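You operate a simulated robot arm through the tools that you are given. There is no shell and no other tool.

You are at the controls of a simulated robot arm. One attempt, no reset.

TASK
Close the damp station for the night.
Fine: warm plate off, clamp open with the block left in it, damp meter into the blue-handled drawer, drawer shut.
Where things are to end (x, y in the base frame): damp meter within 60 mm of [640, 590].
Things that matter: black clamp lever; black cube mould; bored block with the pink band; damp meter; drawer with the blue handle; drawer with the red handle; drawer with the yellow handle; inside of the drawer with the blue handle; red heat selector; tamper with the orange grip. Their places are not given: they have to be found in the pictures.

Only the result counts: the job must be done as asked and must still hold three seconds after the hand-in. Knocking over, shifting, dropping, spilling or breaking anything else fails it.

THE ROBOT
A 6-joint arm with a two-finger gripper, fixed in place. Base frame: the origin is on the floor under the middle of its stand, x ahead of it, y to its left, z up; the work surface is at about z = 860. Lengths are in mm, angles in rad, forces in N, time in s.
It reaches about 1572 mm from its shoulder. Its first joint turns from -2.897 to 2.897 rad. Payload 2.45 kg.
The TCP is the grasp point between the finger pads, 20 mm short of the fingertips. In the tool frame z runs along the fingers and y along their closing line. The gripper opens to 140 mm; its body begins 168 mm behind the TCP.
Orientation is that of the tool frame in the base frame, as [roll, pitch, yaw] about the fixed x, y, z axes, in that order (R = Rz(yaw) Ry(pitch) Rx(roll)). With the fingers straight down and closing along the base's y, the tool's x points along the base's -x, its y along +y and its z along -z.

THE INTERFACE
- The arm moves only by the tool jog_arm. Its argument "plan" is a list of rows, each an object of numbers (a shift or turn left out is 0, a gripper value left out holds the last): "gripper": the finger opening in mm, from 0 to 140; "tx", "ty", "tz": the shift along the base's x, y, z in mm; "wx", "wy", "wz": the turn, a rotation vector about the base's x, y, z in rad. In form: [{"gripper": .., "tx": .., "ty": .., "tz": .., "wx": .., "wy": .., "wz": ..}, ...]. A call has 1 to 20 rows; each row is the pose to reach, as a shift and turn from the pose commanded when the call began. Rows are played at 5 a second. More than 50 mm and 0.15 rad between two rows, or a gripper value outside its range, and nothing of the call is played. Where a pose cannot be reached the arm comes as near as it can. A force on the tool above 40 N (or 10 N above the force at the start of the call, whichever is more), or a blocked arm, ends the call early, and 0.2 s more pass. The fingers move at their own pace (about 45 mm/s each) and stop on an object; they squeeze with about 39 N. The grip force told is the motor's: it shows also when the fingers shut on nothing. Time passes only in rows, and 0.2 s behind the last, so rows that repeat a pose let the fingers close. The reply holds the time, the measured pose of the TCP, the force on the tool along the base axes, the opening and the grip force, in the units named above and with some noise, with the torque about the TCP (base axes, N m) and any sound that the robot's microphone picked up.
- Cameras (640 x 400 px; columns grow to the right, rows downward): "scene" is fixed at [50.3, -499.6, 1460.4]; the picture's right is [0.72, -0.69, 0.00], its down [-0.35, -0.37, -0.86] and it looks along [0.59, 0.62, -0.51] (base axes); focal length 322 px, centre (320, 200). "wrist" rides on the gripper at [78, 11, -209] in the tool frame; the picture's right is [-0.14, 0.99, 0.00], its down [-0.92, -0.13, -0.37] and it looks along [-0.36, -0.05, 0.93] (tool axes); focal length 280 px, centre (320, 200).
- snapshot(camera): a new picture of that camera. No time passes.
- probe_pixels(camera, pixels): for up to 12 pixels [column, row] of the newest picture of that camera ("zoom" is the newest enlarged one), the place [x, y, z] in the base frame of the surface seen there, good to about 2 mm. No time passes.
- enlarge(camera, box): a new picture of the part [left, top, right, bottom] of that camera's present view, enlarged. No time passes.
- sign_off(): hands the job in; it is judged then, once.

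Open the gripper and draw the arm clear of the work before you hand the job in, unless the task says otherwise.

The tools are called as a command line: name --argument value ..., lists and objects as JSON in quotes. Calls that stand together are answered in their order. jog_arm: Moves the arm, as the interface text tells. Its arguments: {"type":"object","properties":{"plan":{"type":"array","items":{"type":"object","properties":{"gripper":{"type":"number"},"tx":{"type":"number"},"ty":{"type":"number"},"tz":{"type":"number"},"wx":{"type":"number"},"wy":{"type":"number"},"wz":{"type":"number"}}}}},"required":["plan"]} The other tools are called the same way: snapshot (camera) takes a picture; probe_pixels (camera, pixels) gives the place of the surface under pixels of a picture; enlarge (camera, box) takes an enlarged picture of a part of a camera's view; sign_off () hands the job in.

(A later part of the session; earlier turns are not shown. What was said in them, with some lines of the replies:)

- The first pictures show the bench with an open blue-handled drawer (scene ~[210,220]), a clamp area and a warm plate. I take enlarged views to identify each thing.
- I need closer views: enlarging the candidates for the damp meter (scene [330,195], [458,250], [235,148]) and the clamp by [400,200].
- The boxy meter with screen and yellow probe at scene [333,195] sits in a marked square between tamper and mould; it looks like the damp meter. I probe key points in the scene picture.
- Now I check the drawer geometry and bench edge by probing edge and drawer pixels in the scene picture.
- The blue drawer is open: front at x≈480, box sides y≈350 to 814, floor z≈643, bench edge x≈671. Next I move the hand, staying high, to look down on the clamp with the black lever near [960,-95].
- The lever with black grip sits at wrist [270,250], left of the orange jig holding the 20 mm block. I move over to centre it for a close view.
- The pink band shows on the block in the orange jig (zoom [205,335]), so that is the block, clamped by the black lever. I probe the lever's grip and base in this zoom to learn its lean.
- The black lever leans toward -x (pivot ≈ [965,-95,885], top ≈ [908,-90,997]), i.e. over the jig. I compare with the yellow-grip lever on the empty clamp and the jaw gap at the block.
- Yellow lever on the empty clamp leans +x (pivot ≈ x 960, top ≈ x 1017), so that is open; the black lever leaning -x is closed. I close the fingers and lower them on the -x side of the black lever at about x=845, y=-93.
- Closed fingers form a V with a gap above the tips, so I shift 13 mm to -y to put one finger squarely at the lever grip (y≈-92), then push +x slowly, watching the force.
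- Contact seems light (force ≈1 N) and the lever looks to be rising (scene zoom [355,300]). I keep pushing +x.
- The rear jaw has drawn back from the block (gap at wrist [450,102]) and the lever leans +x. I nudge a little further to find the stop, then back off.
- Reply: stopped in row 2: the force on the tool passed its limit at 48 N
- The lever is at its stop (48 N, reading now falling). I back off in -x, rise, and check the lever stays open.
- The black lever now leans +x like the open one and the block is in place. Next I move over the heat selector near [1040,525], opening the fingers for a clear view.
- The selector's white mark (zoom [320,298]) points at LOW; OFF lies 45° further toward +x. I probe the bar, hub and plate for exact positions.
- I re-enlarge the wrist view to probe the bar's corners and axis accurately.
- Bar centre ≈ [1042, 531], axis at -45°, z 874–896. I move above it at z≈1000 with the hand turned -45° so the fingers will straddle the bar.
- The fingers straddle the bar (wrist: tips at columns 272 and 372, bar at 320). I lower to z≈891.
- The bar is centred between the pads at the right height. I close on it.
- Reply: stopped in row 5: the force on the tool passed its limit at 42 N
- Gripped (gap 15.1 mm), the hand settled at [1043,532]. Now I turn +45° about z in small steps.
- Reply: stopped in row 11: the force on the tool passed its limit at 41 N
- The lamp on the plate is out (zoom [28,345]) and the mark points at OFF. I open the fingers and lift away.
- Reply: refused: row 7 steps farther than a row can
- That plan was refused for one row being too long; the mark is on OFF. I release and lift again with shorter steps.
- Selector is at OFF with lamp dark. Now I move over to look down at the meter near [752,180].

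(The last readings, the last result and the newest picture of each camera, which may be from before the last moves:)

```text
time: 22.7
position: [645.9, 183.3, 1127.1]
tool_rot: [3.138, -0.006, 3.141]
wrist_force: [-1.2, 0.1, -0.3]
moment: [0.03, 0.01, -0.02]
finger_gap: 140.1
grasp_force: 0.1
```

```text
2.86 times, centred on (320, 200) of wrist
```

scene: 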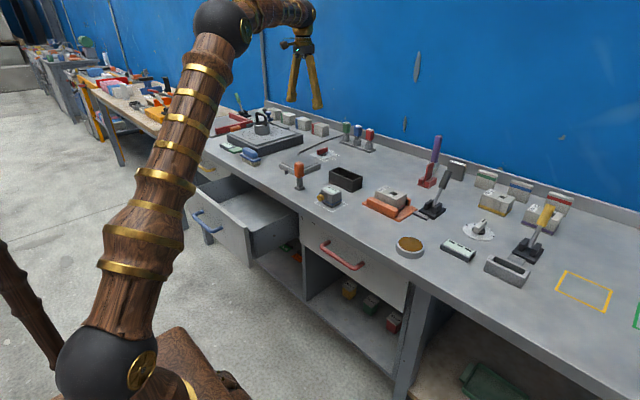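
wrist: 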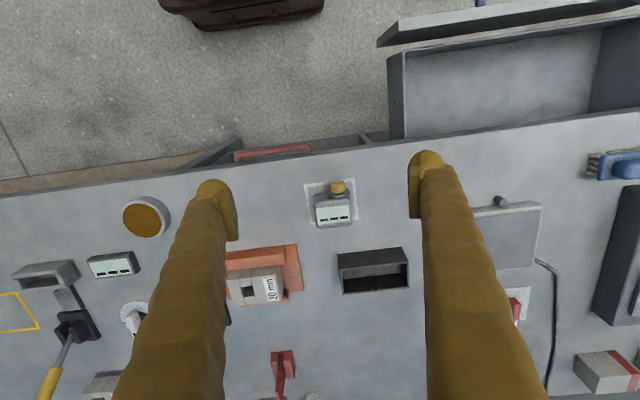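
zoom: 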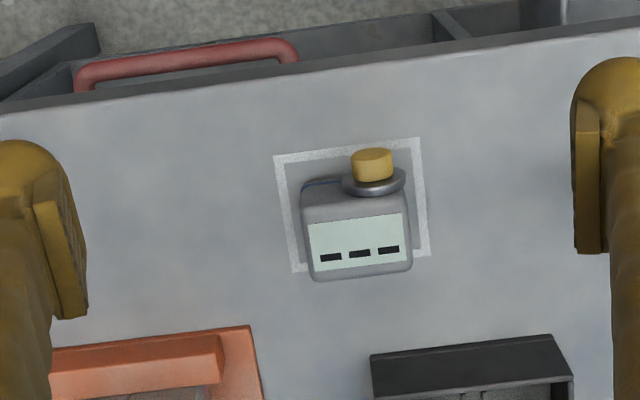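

The meter (zoom [358,235]) shows a screen on top and a yellow cap toward -x, standing in its marked square. I probe its edges.

probe_pixels --camera "zoom" --pixels '[[310, 230], [405, 218], [315, 270], [408, 262], [358, 240], [305, 195], [372, 165], [372, 188], [320, 278], [410, 270], [348, 178], [403, 180]]'

probe_pixels --camera "wrist" --pixels '[[340, 255], [405, 250], [345, 290], [408, 285], [288, 293], [299, 250], [230, 255], [358, 220], [305, 185]]'

enlarge --camera "wrist" --box '[300, 170, 365, 235]'

```text
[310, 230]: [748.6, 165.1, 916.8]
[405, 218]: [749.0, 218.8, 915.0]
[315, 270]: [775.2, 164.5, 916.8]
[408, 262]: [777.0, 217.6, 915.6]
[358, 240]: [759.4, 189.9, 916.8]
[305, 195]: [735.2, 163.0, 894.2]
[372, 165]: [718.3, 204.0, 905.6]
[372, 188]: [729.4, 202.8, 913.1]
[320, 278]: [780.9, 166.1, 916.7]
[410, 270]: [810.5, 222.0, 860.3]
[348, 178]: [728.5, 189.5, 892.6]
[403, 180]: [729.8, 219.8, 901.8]
```

```text
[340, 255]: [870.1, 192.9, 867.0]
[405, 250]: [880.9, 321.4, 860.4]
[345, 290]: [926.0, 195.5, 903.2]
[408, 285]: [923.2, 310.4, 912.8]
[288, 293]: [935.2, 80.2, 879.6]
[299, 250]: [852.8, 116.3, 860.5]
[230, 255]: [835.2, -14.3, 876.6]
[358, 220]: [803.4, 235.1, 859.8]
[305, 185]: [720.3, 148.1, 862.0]
```

```text
6.15 times, centred on (332, 202) of wrist
```

zoom: 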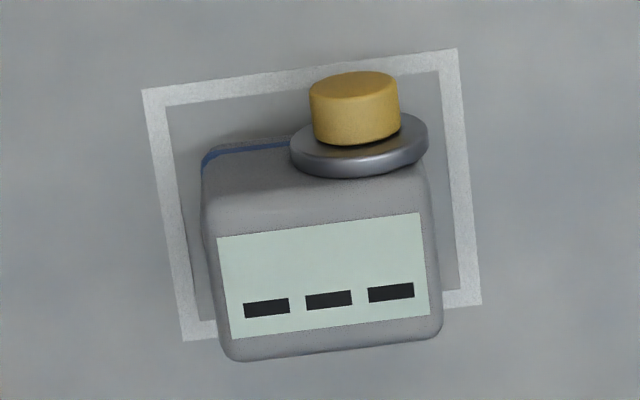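

Body spans y≈161–222, x≈735–783, z 860–917. I move above it at [757,191] with the fingers at 110 mm and check alignment at z≈1000.

jog_arm --plan '[{"gripper": 110, "tx": 37, "ty": 3, "tz": -20}, {"tx": 74, "ty": 6, "tz": -50}, {"tx": 111, "ty": 8, "tz": -80}, {"tx": 111, "ty": 8, "tz": -127}, {"tx": 111, "ty": 8, "tz": -127}]'

snapshot --camera "wrist"

enlarge --camera "scene" --box '[280, 100, 400, 220]'

```text
time: 23.9
position: [759.7, 190.7, 998.5]
tool_rot: [3.139, -0.007, 3.141]
wrist_force: [0.0, -0.2, -0.4]
moment: [0.05, -0.01, -0.01]
finger_gap: 110.0
grasp_force: 0.1
```

```text
taken
```

wrist: 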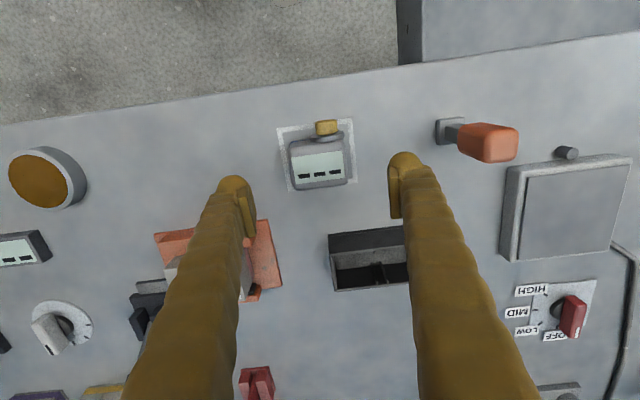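

```text
3.33 times, centred on (340, 160) of scene
```

zoom: 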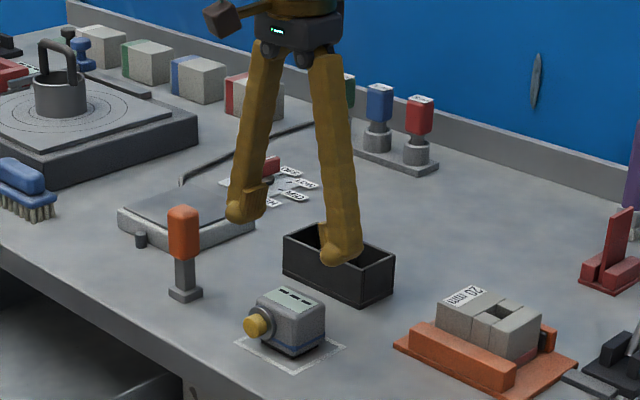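

Aligned (meter at column 320, finger tips at 235 and 403). I lower to z≈898 and close on the body.

jog_arm --plan '[{"tz": -35}, {"tz": -65}, {"tz": -85}, {"tz": -100}, {"tz": -100}]'

snapshot --camera "wrist"

enlarge --camera "scene" --box '[290, 140, 390, 220]'

```text
time: 25.1
position: [758.6, 192.8, 901.3]
tool_rot: [3.138, -0.007, -3.14]
wrist_force: [0.4, 0.4, -0.2]
moment: [0.04, 0.02, -0.01]
finger_gap: 109.9
grasp_force: 0.1
```

```text
taken
```

wrist: 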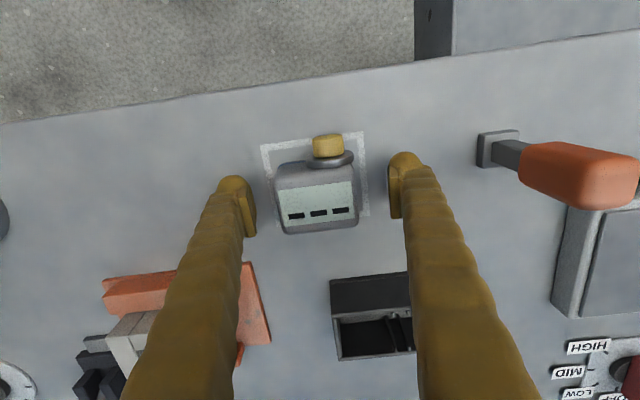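

```text
5.00 times, centred on (340, 180) of scene
```

zoom: 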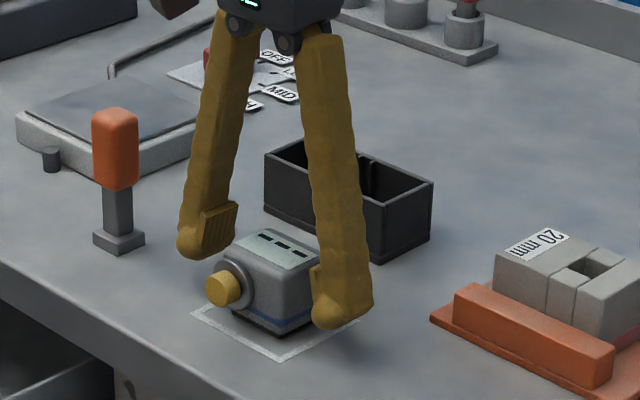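

Fingers flank the body well. I close the gripper on the meter.

jog_arm --plan '[{"gripper": 80, "tz": -3}, {"gripper": 55, "tz": -3}, {"gripper": 50, "tz": -3}, {"gripper": 50, "tz": -3}, {"gripper": 50, "tz": -3}]'

snapshot --camera "wrist"

```text
time: 26.3
position: [759.3, 193.7, 896.5]
tool_rot: [3.138, -0.006, -3.141]
wrist_force: [-1.2, -0.4, 1.6]
moment: [0.01, -0.01, -0.01]
finger_gap: 63.3
grasp_force: 38.9
```

```text
taken
```

wrist: 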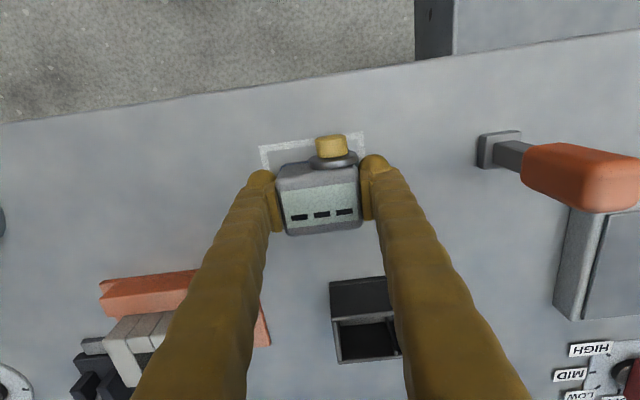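

Gripped at 63 mm, 39 N. I lift straight up and carry it over to above the open drawer at [605,590].

jog_arm --plan '[{"tz": 20}, {"tz": 60}, {"tz": 105}, {"tz": 150}, {"tz": 180}, {"tz": 180, "tx": -16, "ty": 40}, {"tz": 180, "tx": -32, "ty": 80}, {"tz": 180, "tx": -48, "ty": 120}, {"tz": 180, "tx": -64, "ty": 160}, {"tz": 180, "tx": -80, "ty": 200}, {"tz": 180, "tx": -96, "ty": 240}, {"tz": 180, "tx": -112, "ty": 280}, {"tz": 180, "tx": -128, "ty": 320}, {"tz": 180, "tx": -144, "ty": 360}, {"tz": 180, "tx": -154, "ty": 396}, {"tz": 180, "tx": -154, "ty": 396}]'

snapshot --camera "wrist"

snapshot --camera "scene"

```text
time: 29.7
position: [606.2, 587.7, 1075.9]
tool_rot: [3.139, -0.006, 3.141]
wrist_force: [0.5, 0.1, -3.4]
moment: [0.01, 0.0, 0.01]
finger_gap: 63.2
grasp_force: 38.7
```

```text
taken
```

wrist: 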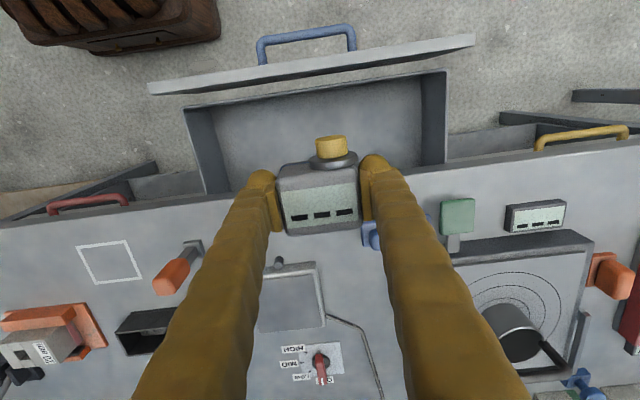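

```text
taken
```

scene: 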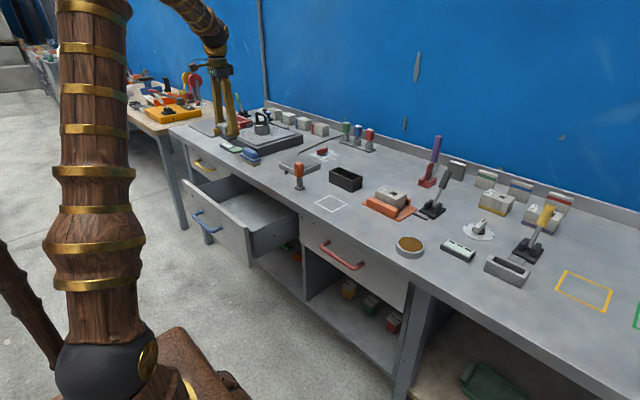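

The meter hangs above the open drawer. I probe the drawer's front panel, floor and bench edge in the wrist view before lowering.

probe_pixels --camera "wrist" --pixels '[[310, 70], [310, 95], [310, 120], [250, 150], [240, 195], [250, 182], [430, 175], [420, 150], [300, 155], [203, 160], [435, 130], [310, 36]]'

enlarge --camera "wrist" --box '[140, 10, 500, 240]'

```text
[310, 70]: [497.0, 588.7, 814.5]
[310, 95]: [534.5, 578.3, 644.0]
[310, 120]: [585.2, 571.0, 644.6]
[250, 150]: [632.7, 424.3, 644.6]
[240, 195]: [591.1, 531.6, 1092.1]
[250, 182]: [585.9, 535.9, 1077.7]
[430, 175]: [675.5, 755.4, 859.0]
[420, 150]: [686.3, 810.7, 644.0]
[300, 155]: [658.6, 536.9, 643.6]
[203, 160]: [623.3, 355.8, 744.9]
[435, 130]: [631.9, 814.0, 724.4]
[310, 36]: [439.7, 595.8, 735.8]
```

```text
1.74 times, centred on (320, 125) of wrist
```

zoom: 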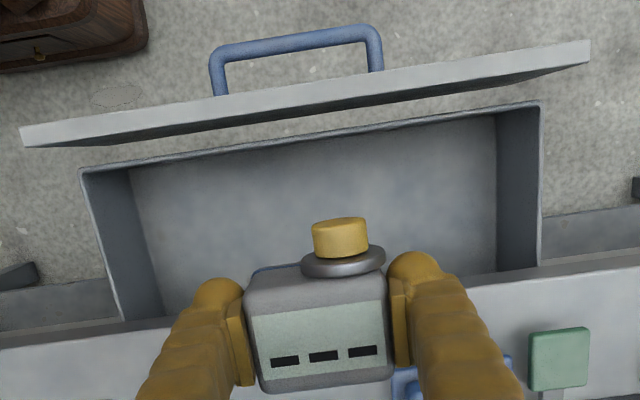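

Floor is z≈644, bench edge x≈673, drawer front inside x≈510: clear room. I lower the meter into the drawer, stopping a little above the floor.

jog_arm --plan '[{"tz": -45}, {"tz": -90}, {"tz": -135}, {"tz": -180}, {"tz": -220}, {"tz": -260}, {"tz": -295}, {"tz": -325}, {"tz": -350}, {"tz": -370}, {"tz": -380}, {"tz": -380}]'

snapshot --camera "wrist"

snapshot --camera "scene"

enlarge --camera "scene" --box '[170, 90, 320, 250]'

```text
time: 32.3
position: [605.4, 589.5, 696.1]
tool_rot: [3.139, -0.007, 3.141]
wrist_force: [-0.5, -0.4, -3.6]
moment: [0.0, -0.02, -0.02]
finger_gap: 63.2
grasp_force: 39.0
```

```text
taken
```

wrist: 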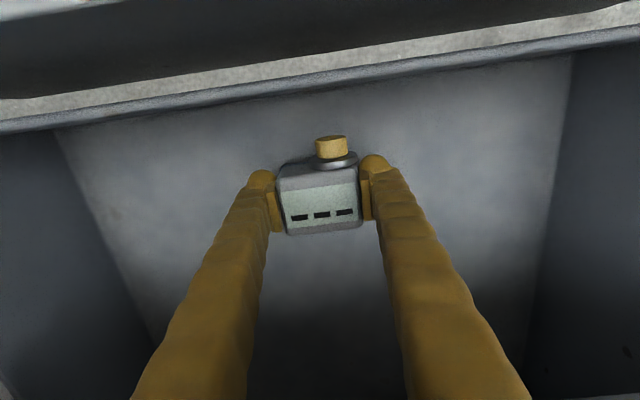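

```text
taken
```

scene: 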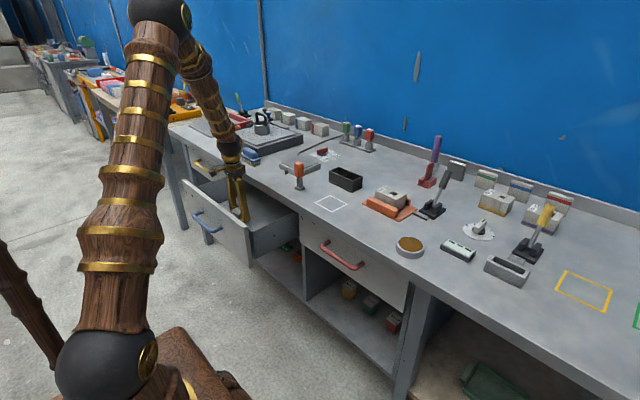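

```text
2.50 times, centred on (245, 170) of scene
```

zoom: 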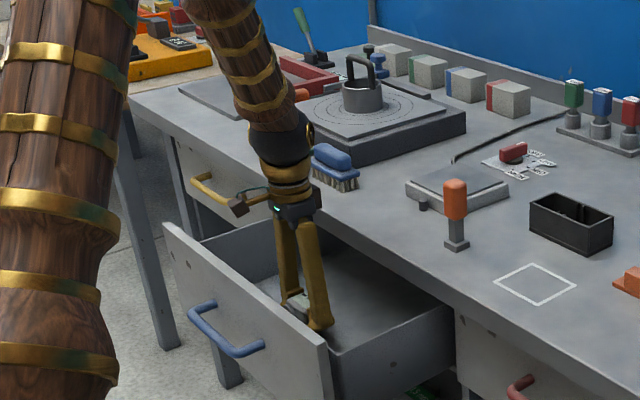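

Meter is about 15 mm above the drawer floor (z 696, floor contact at ≈682). I lower slowly until it touches.

jog_arm --plan '[{"tz": -4}, {"tz": -8}, {"tz": -10}, {"tz": -12}, {"tz": -13.5}, {"tz": -13.5}]'

```text
time: 33.7
position: [604.6, 588.4, 683.0]
tool_rot: [3.139, -0.006, -3.14]
wrist_force: [0.1, 0.2, -3.8]
moment: [0.01, -0.01, 0.02]
finger_gap: 63.0
grasp_force: 39.0
```

No floor contact yet (Fz still -3.8 N). I go down 1 mm at a time.

jog_arm --plan '[{"tz": -1}, {"tz": -1.5}, {"tz": -2}, {"tz": -2}]'

```text
time: 34.7
position: [605.5, 588.5, 681.5]
tool_rot: [3.139, -0.008, 3.141]
wrist_force: [0.6, -0.6, 12.4]
moment: [0.07, 0.28, -0.01]
finger_gap: 62.8
grasp_force: 38.6
```

Contact with the floor (Fz +12 N). I open the fingers, then raise straight up.

jog_arm --plan '[{"gripper": 70, "tz": 0.5}, {"gripper": 90, "tz": 0.5}, {"gripper": 100, "tz": 0.5}, {"tz": 1}, {"tz": 20}, {"tz": 50}, {"tz": 95}, {"tz": 140}, {"tz": 185}, {"tz": 230}, {"tz": 275}, {"tz": 320}, {"tz": 365}]'

snapshot --camera "wrist"

snapshot --camera "scene"

```text
time: 37.5
position: [603.4, 591.1, 1046.4]
tool_rot: [3.14, -0.008, -3.14]
wrist_force: [-1.0, 0.3, -0.4]
moment: [-0.02, -0.01, 0.03]
finger_gap: 100.1
grasp_force: 0.0
```

```text
taken
```

wrist: 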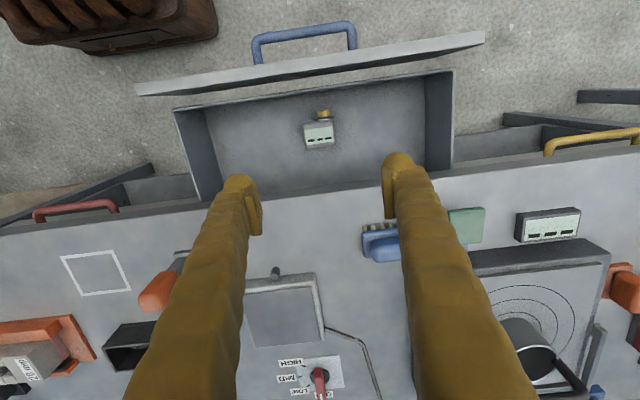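

```text
taken
```

scene: 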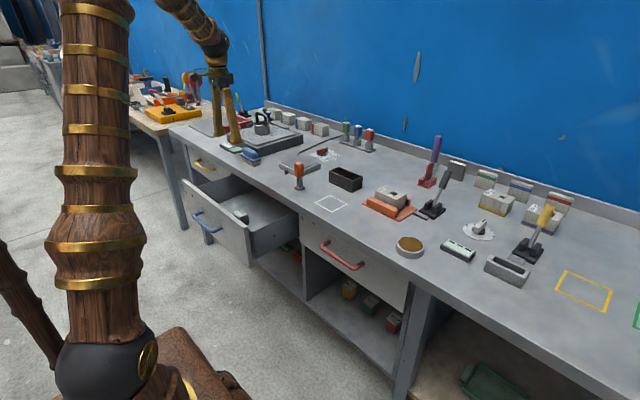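

The meter stands in the drawer at about [605,589]. Next I plan to push the blue handle with tilted closed fingers; I probe the handle, panel and closed neighbours for the shut position.

enlarge --camera "wrist" --box '[120, 10, 640, 240]'

probe_pixels --camera "wrist" --pixels '[[256, 42], [300, 33], [352, 27], [258, 58], [353, 45], [310, 60], [80, 205], [600, 135], [318, 135], [324, 113], [310, 68], [290, 195]]'

probe_pixels --camera "scene" --pixels '[[200, 222], [212, 232], [193, 215], [222, 228], [205, 200], [235, 245], [203, 160], [201, 150], [345, 258], [380, 280], [330, 222], [315, 270]]'

```text
1.23 times, centred on (380, 125) of wrist
```

zoom: 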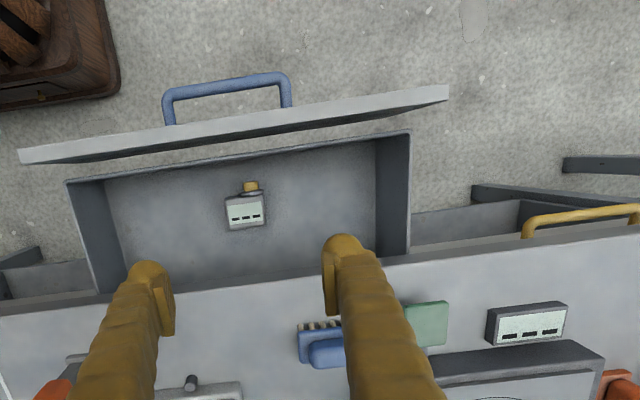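

```text
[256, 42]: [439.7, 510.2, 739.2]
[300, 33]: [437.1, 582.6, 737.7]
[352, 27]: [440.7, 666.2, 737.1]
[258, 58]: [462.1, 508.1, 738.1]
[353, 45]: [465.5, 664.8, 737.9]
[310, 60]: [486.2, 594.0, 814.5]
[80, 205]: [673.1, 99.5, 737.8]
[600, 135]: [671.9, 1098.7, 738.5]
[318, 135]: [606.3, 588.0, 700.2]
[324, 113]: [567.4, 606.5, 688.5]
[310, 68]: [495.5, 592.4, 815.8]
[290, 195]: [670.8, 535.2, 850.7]
```

```text
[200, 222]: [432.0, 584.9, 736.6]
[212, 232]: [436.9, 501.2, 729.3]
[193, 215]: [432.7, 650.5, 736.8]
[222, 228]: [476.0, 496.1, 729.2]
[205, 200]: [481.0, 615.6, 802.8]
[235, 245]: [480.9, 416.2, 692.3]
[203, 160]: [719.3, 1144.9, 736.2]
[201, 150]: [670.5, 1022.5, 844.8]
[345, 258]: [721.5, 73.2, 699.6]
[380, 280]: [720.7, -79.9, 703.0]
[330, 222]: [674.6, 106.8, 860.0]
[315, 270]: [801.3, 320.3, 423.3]
```

Handle bar: x 430–445, y 505–668, z≈735; closed neighbours have the bar at x≈673, so travel ≈240 mm. I close the fingers, tilt them forward 0.5 rad, and move back in front of the drawer at [370,586], high.

jog_arm --plan '[{"gripper": 0, "tx": -39, "wy": -0.1}, {"tx": -78, "wy": -0.2}, {"tx": -117, "wy": -0.3}, {"tx": -156, "wy": -0.4}, {"tx": -195, "ty": -3, "wy": -0.5}, {"tx": -233, "ty": -5, "wy": -0.5}, {"tx": -233, "ty": -5, "tz": -30, "wy": -0.5}]'

snapshot --camera "wrist"

snapshot --camera "scene"

```text
time: 38.9
position: [465.2, 514.9, 1058.1]
tool_rot: [3.113, 0.5, 2.963]
wrist_force: [-0.4, 0.0, -0.1]
moment: [-0.08, -0.08, -0.03]
finger_gap: 0.3
grasp_force: 22.1
stopped in row 7: the arm was blocked; the commanded pose is now the measured one
```

```text
taken
```

wrist: 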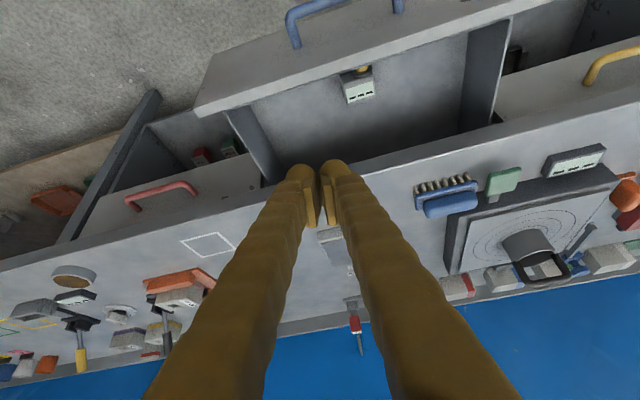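

```text
taken
```

scene: 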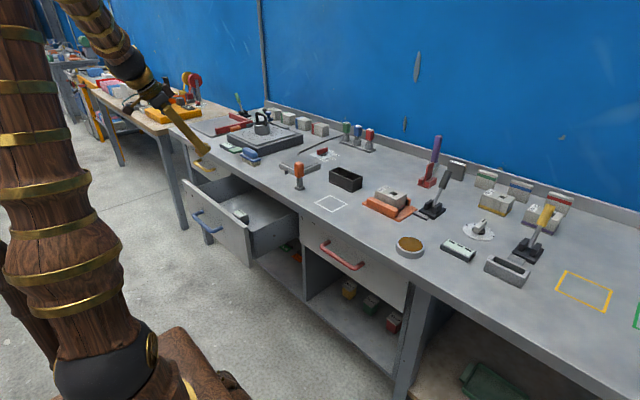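

The arm was blocked (a fold or joint limit) at [465,515,1058]. I probe the arm's own joints in the scene picture to understand its geometry before choosing another push pose.

probe_pixels --camera "scene" --pixels '[[105, 360], [150, 345], [70, 300], [45, 200], [30, 60], [95, 20], [130, 65], [160, 97], [190, 375], [185, 130], [205, 165], [110, 45]]'

```text
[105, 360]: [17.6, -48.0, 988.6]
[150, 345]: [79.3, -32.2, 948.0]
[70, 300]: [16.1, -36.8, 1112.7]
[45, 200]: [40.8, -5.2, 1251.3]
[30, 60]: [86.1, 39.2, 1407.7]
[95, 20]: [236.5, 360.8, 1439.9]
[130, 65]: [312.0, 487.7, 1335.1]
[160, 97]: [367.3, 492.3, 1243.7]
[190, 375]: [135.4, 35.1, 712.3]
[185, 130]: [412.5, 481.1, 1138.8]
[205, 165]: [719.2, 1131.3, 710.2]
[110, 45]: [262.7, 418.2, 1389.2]
```

The shoulder is near [0,0,1000], so the tilted pose folds the wrist too close to it. I bring the tool back to vertical and step out to y≈586, keeping more distance.

jog_arm --plan '[{"wx": 0.0034, "wy": 0.1, "wz": 0.0335, "ty": 10}, {"wx": 0.0067, "wy": 0.2, "wz": 0.067, "ty": 20}, {"wx": 0.01, "wy": 0.3, "wz": 0.1006, "ty": 30}, {"wx": 0.0134, "wy": 0.4, "wz": 0.134, "ty": 45}, {"wx": 0.0167, "wy": 0.5012, "wz": 0.1677, "ty": 60}, {"wx": 0.0167, "wy": 0.5012, "wz": 0.1677, "ty": 71}]'

```text
time: 40.3
position: [454.3, 594.5, 1056.6]
tool_rot: [3.137, -0.003, -3.121]
wrist_force: [0.4, -0.5, 0.1]
moment: [-0.01, -0.02, -0.01]
finger_gap: 0.0
grasp_force: 29.9
```

The tool is vertical again at about [454,594,1057]. I hold a moment to let it settle and look.

jog_arm --plan '[{"tz": 0}, {"tz": 0}]'

snapshot --camera "scene"

snapshot --camera "wrist"

```text
time: 40.9
position: [454.8, 595.0, 1056.0]
tool_rot: [3.137, -0.003, -3.12]
wrist_force: [-0.6, 0.5, 0.1]
moment: [-0.04, 0.0, 0.01]
finger_gap: 0.0
grasp_force: 29.1
```

```text
taken
```

scene: 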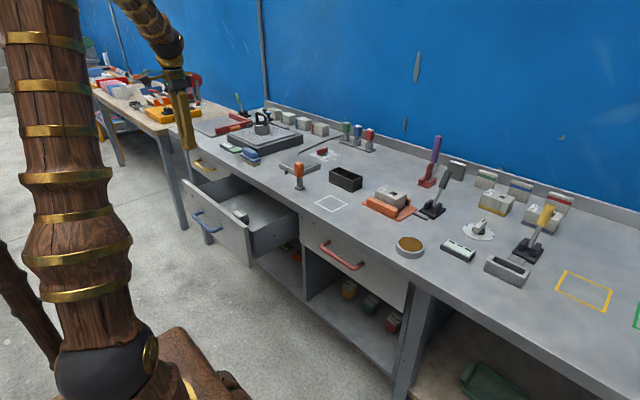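

```text
taken
```

wrist: 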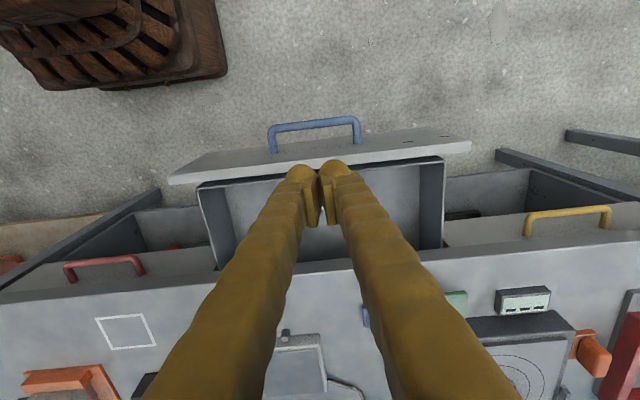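

Now I step to x≈398 in front of the handle, still high, checking whether the arm can hold that.

jog_arm --plan '[{"tx": -15, "ty": -2}, {"tx": -30, "ty": -4}, {"tx": -45, "ty": -7}, {"tx": -57, "ty": -7}, {"tx": -57, "ty": -7}]'

```text
time: 42.1
position: [399.2, 586.9, 1054.2]
tool_rot: [3.139, -0.002, -3.12]
wrist_force: [0.6, 0.5, 0.7]
moment: [-0.03, 0.02, 0.0]
finger_gap: 0.1
grasp_force: 29.0
```

Reached [399,587,1054] fine. I lower to z≈800 first and check clearance to the handle.

jog_arm --plan '[{"tz": -35}, {"tz": -70}, {"tz": -105}, {"tz": -140}, {"tz": -175}, {"tz": -210}, {"tz": -245}, {"tz": -254}]'

snapshot --camera "wrist"

snapshot --camera "scene"

```text
time: 43.9
position: [398.6, 585.9, 802.4]
tool_rot: [3.136, -0.002, -3.12]
wrist_force: [0.4, -0.1, 0.4]
moment: [-0.02, 0.03, -0.02]
finger_gap: 0.0
grasp_force: 29.5
```

```text
taken
```

wrist: 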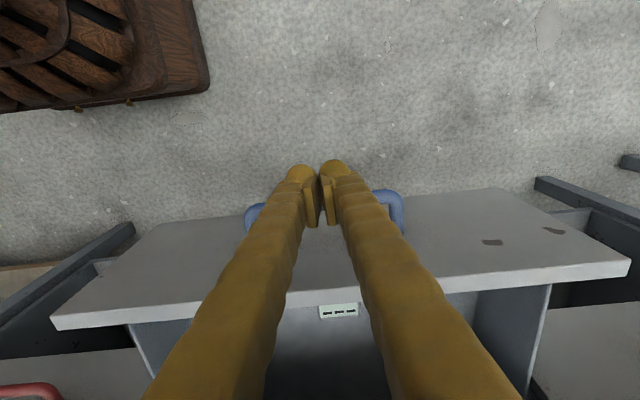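

```text
taken
```

scene: 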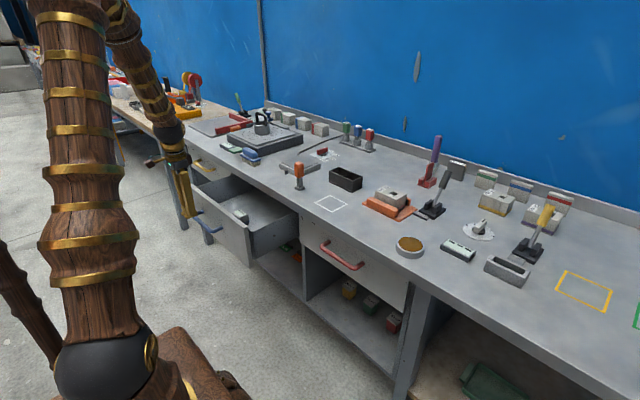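

Clear of the handle (blue bar behind the fingers). I lower to z≈725.

jog_arm --plan '[{"tz": -25}, {"tz": -50}, {"tz": -70}, {"tz": -77}, {"tz": -77}]'

enlarge --camera "scene" --box '[130, 120, 320, 270]'

snapshot --camera "wrist"

```text
time: 45.1
position: [398.1, 586.2, 721.6]
tool_rot: [3.136, -0.001, -3.12]
wrist_force: [1.2, -0.2, 0.5]
moment: [-0.01, -0.02, -0.02]
finger_gap: 0.0
grasp_force: 29.4
```

```text
2.67 times, centred on (225, 195) of scene
```

zoom: 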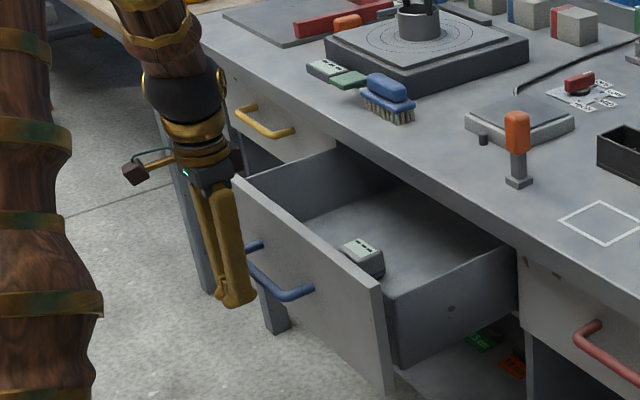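

```text
taken
```

wrist: 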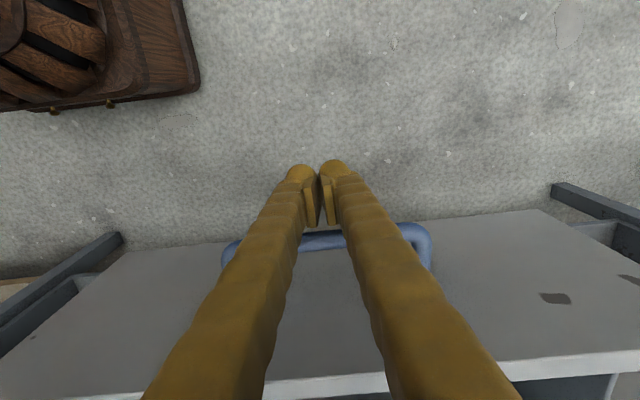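

Fingers are in front of the bar at z≈722. I push +x gently at 30 mm/s and watch the force.

jog_arm --plan '[{"tx": 6}, {"tx": 12}, {"tx": 18}, {"tx": 24}, {"tx": 30}, {"tx": 36}, {"tx": 42}, {"tx": 48}, {"tx": 54}, {"tx": 60}]'

enlarge --camera "scene" --box '[130, 120, 320, 270]'

snapshot --camera "wrist"

```text
time: 47.3
position: [458.2, 587.9, 724.9]
tool_rot: [3.135, -0.001, -3.119]
wrist_force: [-0.8, -0.4, 0.2]
moment: [-0.03, 0.0, -0.03]
finger_gap: 0.0
grasp_force: 29.8
```

```text
2.67 times, centred on (225, 195) of scene
```

zoom: 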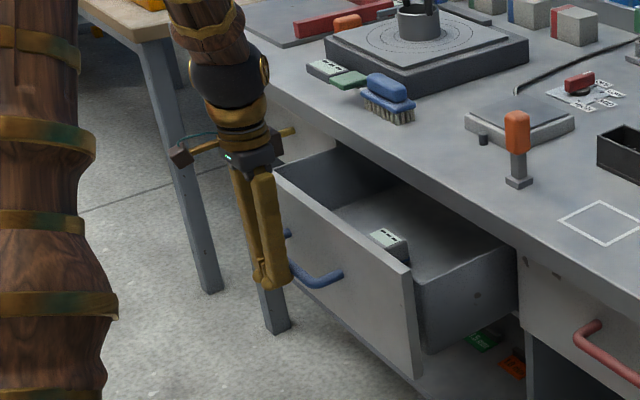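

```text
taken
```

wrist: 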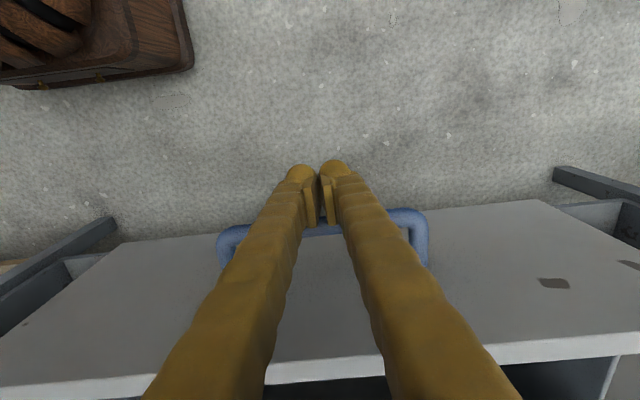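

The drawer slides easily and the meter stays put. I continue pushing while gradually tilting the hand back so the fingers clear the bench edge.

jog_arm --plan '[{"tx": 7}, {"tx": 14}, {"tx": 21}, {"tx": 28}, {"tx": 35}, {"tx": 42, "wy": -0.03}, {"tx": 49, "wy": -0.06}, {"tx": 56, "wy": -0.1}, {"tx": 63, "wy": -0.14}, {"tx": 70, "wy": -0.18}, {"tx": 77, "wy": -0.22}, {"tx": 84, "wy": -0.26}, {"tx": 91, "wy": -0.3}, {"tx": 98, "wy": -0.34}, {"tx": 105, "wy": -0.38}, {"tx": 112, "wy": -0.42}, {"tx": 119, "wy": -0.45}, {"tx": 126, "wy": -0.45}, {"tx": 133, "wy": -0.45}]'

snapshot --camera "scene"

enlarge --camera "scene" --box '[130, 120, 320, 270]'

snapshot --camera "wrist"

```text
time: 51.3
position: [590.5, 588.0, 724.7]
tool_rot: [-3.137, 0.449, -3.119]
wrist_force: [-0.3, -0.2, 0.5]
moment: [0.01, 0.03, -0.01]
finger_gap: 0.0
grasp_force: 29.1
```

```text
taken
```

scene: 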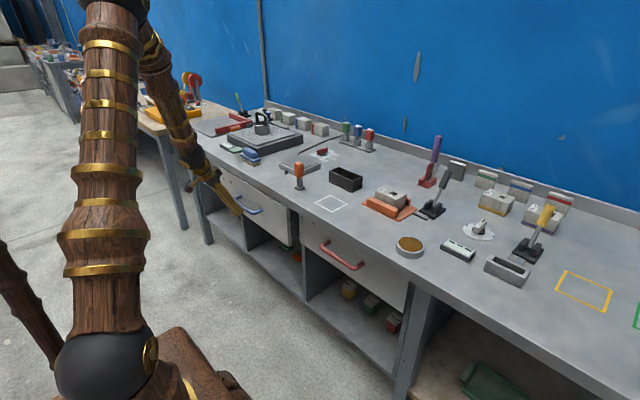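

```text
2.67 times, centred on (225, 195) of scene
```

zoom: 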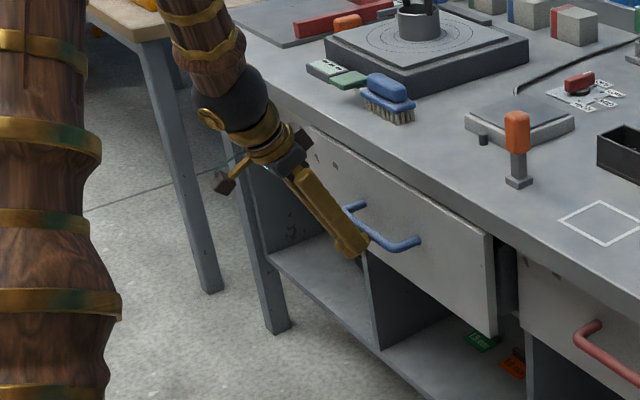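

```text
taken
```

wrist: 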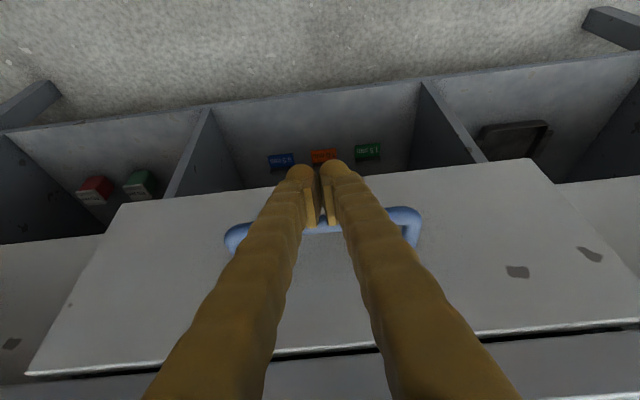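

The drawer is nearly shut, ~65 mm left. I keep pushing slowly until it meets the stop.

jog_arm --plan '[{"tx": 6}, {"tx": 12}, {"tx": 18}, {"tx": 24}, {"tx": 30}, {"tx": 36}, {"tx": 41}, {"tx": 46}, {"tx": 50}, {"tx": 54}, {"tx": 57}, {"tx": 60}, {"tx": 62}]'

snapshot --camera "scene"

enlarge --camera "scene" --box '[130, 120, 400, 290]'

```text
time: 53.9
position: [647.9, 586.1, 721.9]
tool_rot: [-3.133, 0.446, -3.116]
wrist_force: [-2.2, 0.9, -3.4]
moment: [0.04, 0.05, 0.02]
finger_gap: 0.0
grasp_force: 29.3
stopped in row 12: the force on the tool passed its limit at 44 N (the readings are from after the stop); the commanded pose is now the measured one
```

```text
taken
```

scene: 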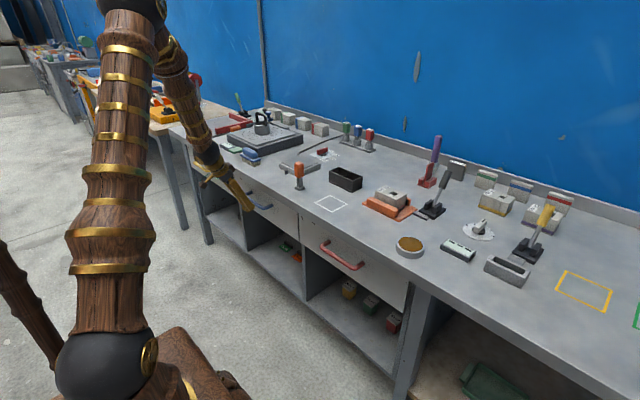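

```text
2.35 times, centred on (265, 205) of scene
```

zoom: 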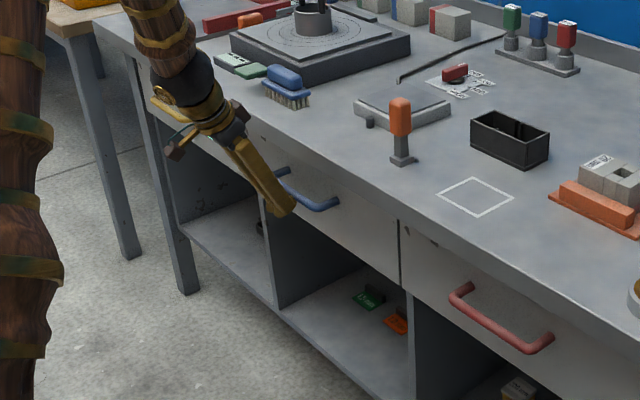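

The push ended at the stop with 44 N at x≈648. I compare the blue drawer's panel and handle with the closed red drawer.

probe_pixels --camera "zoom" --pixels '[[360, 240], [380, 270], [330, 170], [325, 205], [430, 270], [450, 350], [520, 300], [480, 320], [390, 235], [415, 240], [300, 200], [510, 335]]'

snapshot --camera "wrist"

```text
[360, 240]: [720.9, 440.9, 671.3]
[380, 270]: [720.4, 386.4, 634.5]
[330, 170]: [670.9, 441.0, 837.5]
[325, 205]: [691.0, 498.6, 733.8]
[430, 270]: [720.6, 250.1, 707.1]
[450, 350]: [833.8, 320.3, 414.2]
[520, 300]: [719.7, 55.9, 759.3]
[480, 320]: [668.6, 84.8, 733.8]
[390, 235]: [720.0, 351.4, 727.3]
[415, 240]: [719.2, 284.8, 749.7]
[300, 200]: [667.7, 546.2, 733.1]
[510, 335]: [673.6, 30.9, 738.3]
```

```text
taken
```

wrist: 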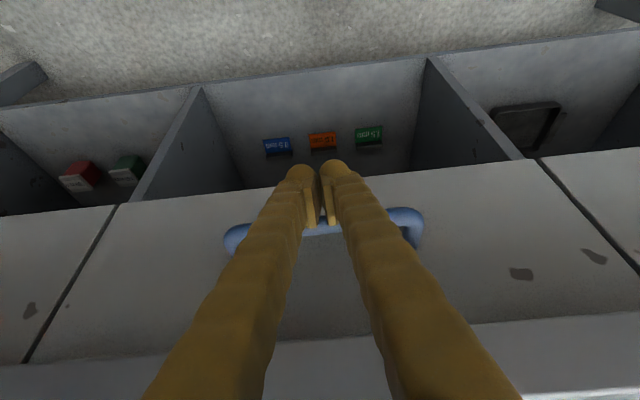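

Both panels sit at x≈720, so the blue drawer is fully shut. I back off from the handle, straighten the hand and rise clear.

jog_arm --plan '[{"tx": -10}, {"tx": -30}, {"tx": -60}, {"tx": -75}, {"tx": -75, "tz": 40}, {"tx": -75, "tz": 80}, {"tx": -75, "tz": 120}, {"tx": -75, "tz": 160, "wy": 0.08}, {"tx": -75, "tz": 200, "wy": 0.16}, {"tx": -75, "tz": 240, "wy": 0.24}, {"tx": -75, "tz": 280, "wy": 0.32}, {"tx": -75, "tz": 320, "wy": 0.4}, {"tx": -75, "tz": 360, "wy": 0.446}, {"tx": -75, "tz": 400, "wy": 0.446}, {"tx": -75, "tz": 420, "wy": 0.446}]'

snapshot --camera "scene"

snapshot --camera "wrist"

```text
time: 57.1
position: [573.6, 586.7, 1141.3]
tool_rot: [3.137, 0.001, -3.119]
wrist_force: [-0.1, -1.2, -1.4]
moment: [0.0, 0.0, 0.01]
finger_gap: 0.0
grasp_force: 29.2
```

```text
taken
```

scene: 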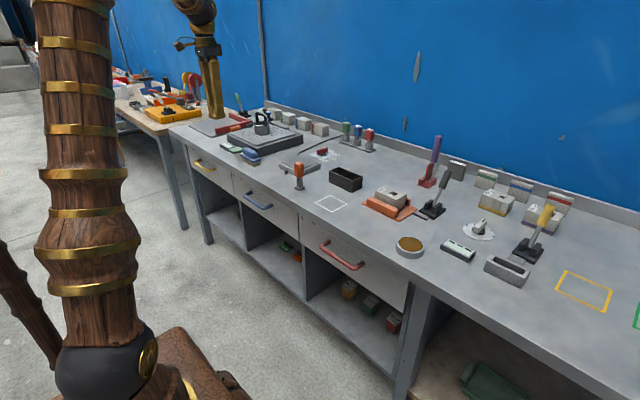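

```text
taken
```

wrist: 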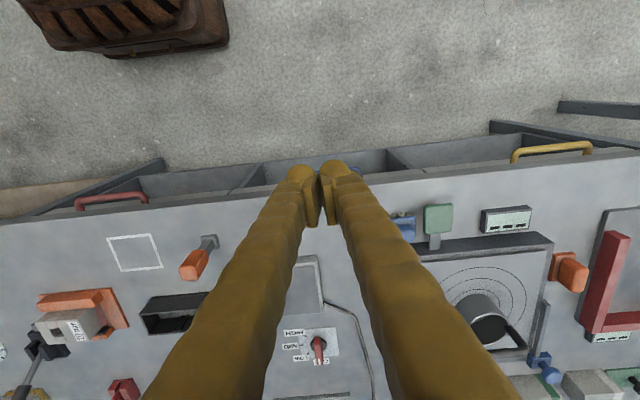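

The drawer stays shut after release. I open the gripper and carry the hand back to its starting place, high above the bench.

jog_arm --plan '[{"gripper": 140, "tx": 8, "ty": -40}, {"tx": 16, "ty": -80}, {"tx": 24, "ty": -120}, {"tx": 32, "ty": -160}, {"tx": 40, "ty": -200}, {"tx": 48, "ty": -240}, {"tx": 56, "ty": -280}, {"tx": 64, "ty": -320}, {"tx": 72, "ty": -360}, {"tx": 80, "ty": -400}, {"tx": 88, "ty": -440}, {"tx": 96, "ty": -480}, {"tx": 104, "ty": -520}, {"tx": 112, "ty": -560}, {"tx": 120, "ty": -600}, {"tx": 120, "ty": -600}]'

snapshot --camera "scene"

enlarge --camera "scene" --box '[360, 140, 480, 225]'

enlarge --camera "scene" --box '[160, 90, 400, 290]'

enlarge --camera "scene" --box '[270, 135, 350, 195]'

snapshot --camera "wrist"

```text
time: 60.5
position: [693.4, -13.1, 1143.9]
tool_rot: [3.137, 0.001, -3.117]
wrist_force: [-0.3, -0.1, 0.7]
moment: [0.02, 0.01, 0.01]
finger_gap: 140.0
grasp_force: 0.1
```

```text
taken
```

scene: 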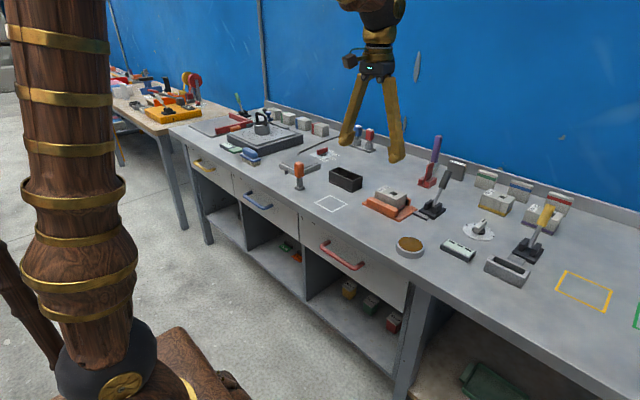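

```text
4.71 times, centred on (420, 182) of scene
```

zoom: 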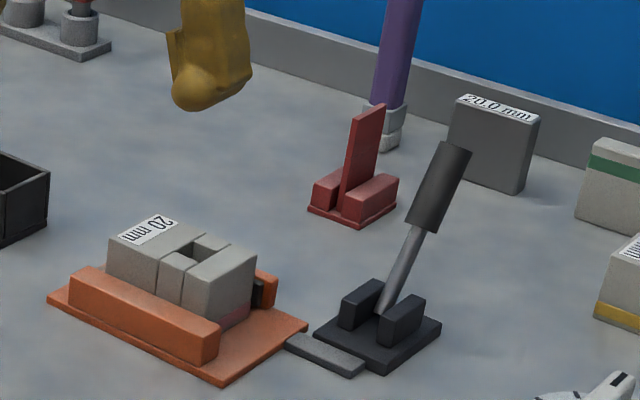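

```text
2.00 times, centred on (280, 190) of scene
```

zoom: 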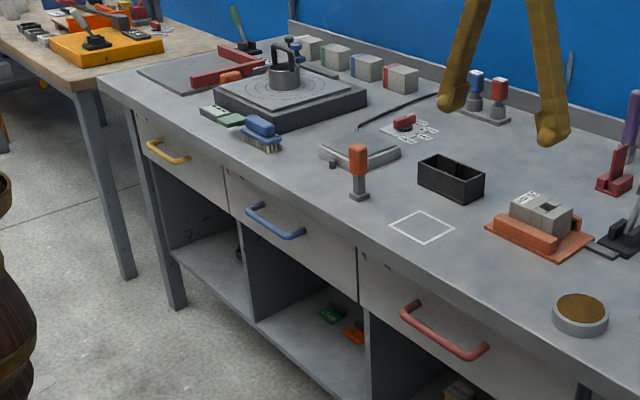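

```text
6.67 times, centred on (310, 165) of scene
```

zoom: 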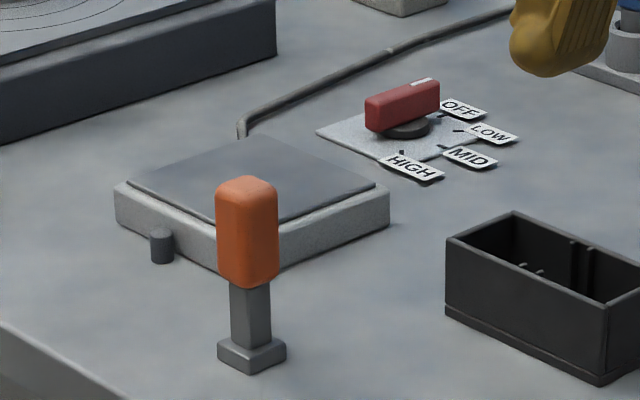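

```text
taken
```

wrist: 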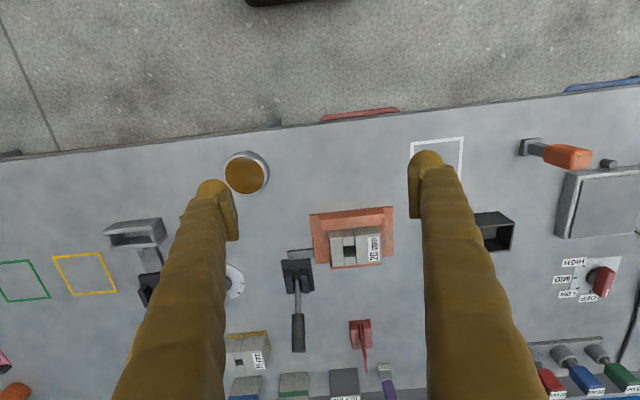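

All checks agree: lamp dark with the selector on OFF, black lever thrown open with the block still in the jig, blue drawer flush with its neighbours (x≈720) with the meter inside. The hand is open and clear, so I hand the job in.

sign_off

```text
The job is handed in.
```

The damp station is closed and the job is handed in. One point is uncertain: whether the damp meter counts as being at its target position.

- **Warm plate:** the red heat selector is turned from LOW to OFF, and the lamp on the plate is out.
- **Clamp:** the black lever is thrown back to its stop. The jaw has drawn away, and the block with the pink band is still in the jig.
- **Damp meter:** I took it to be the box with the screen and yellow cap, standing in the marked square between the tamper and the cube mould. I set it on the floor of the blue-handled drawer at about [605, 588].
- **Drawer:** pushed shut until it met its stop. Its front is level with the red drawer's, at x ≈ 720.

**Meter position:** I placed the meter about 35 mm from [640, 590] while the drawer was open, then shut the drawer. Shutting it moved the drawer, with the meter inside, about 240 mm, so the meter should now be near x = 845. With the drawer shut, x = 640 lies in front of the drawer, so the two requirements only fit together if the target is read for the open drawer. I couldn't check the meter's position once the drawer was shut.

The final pictures show nothing else on the bench moved. The gripper is open and clear of the work.
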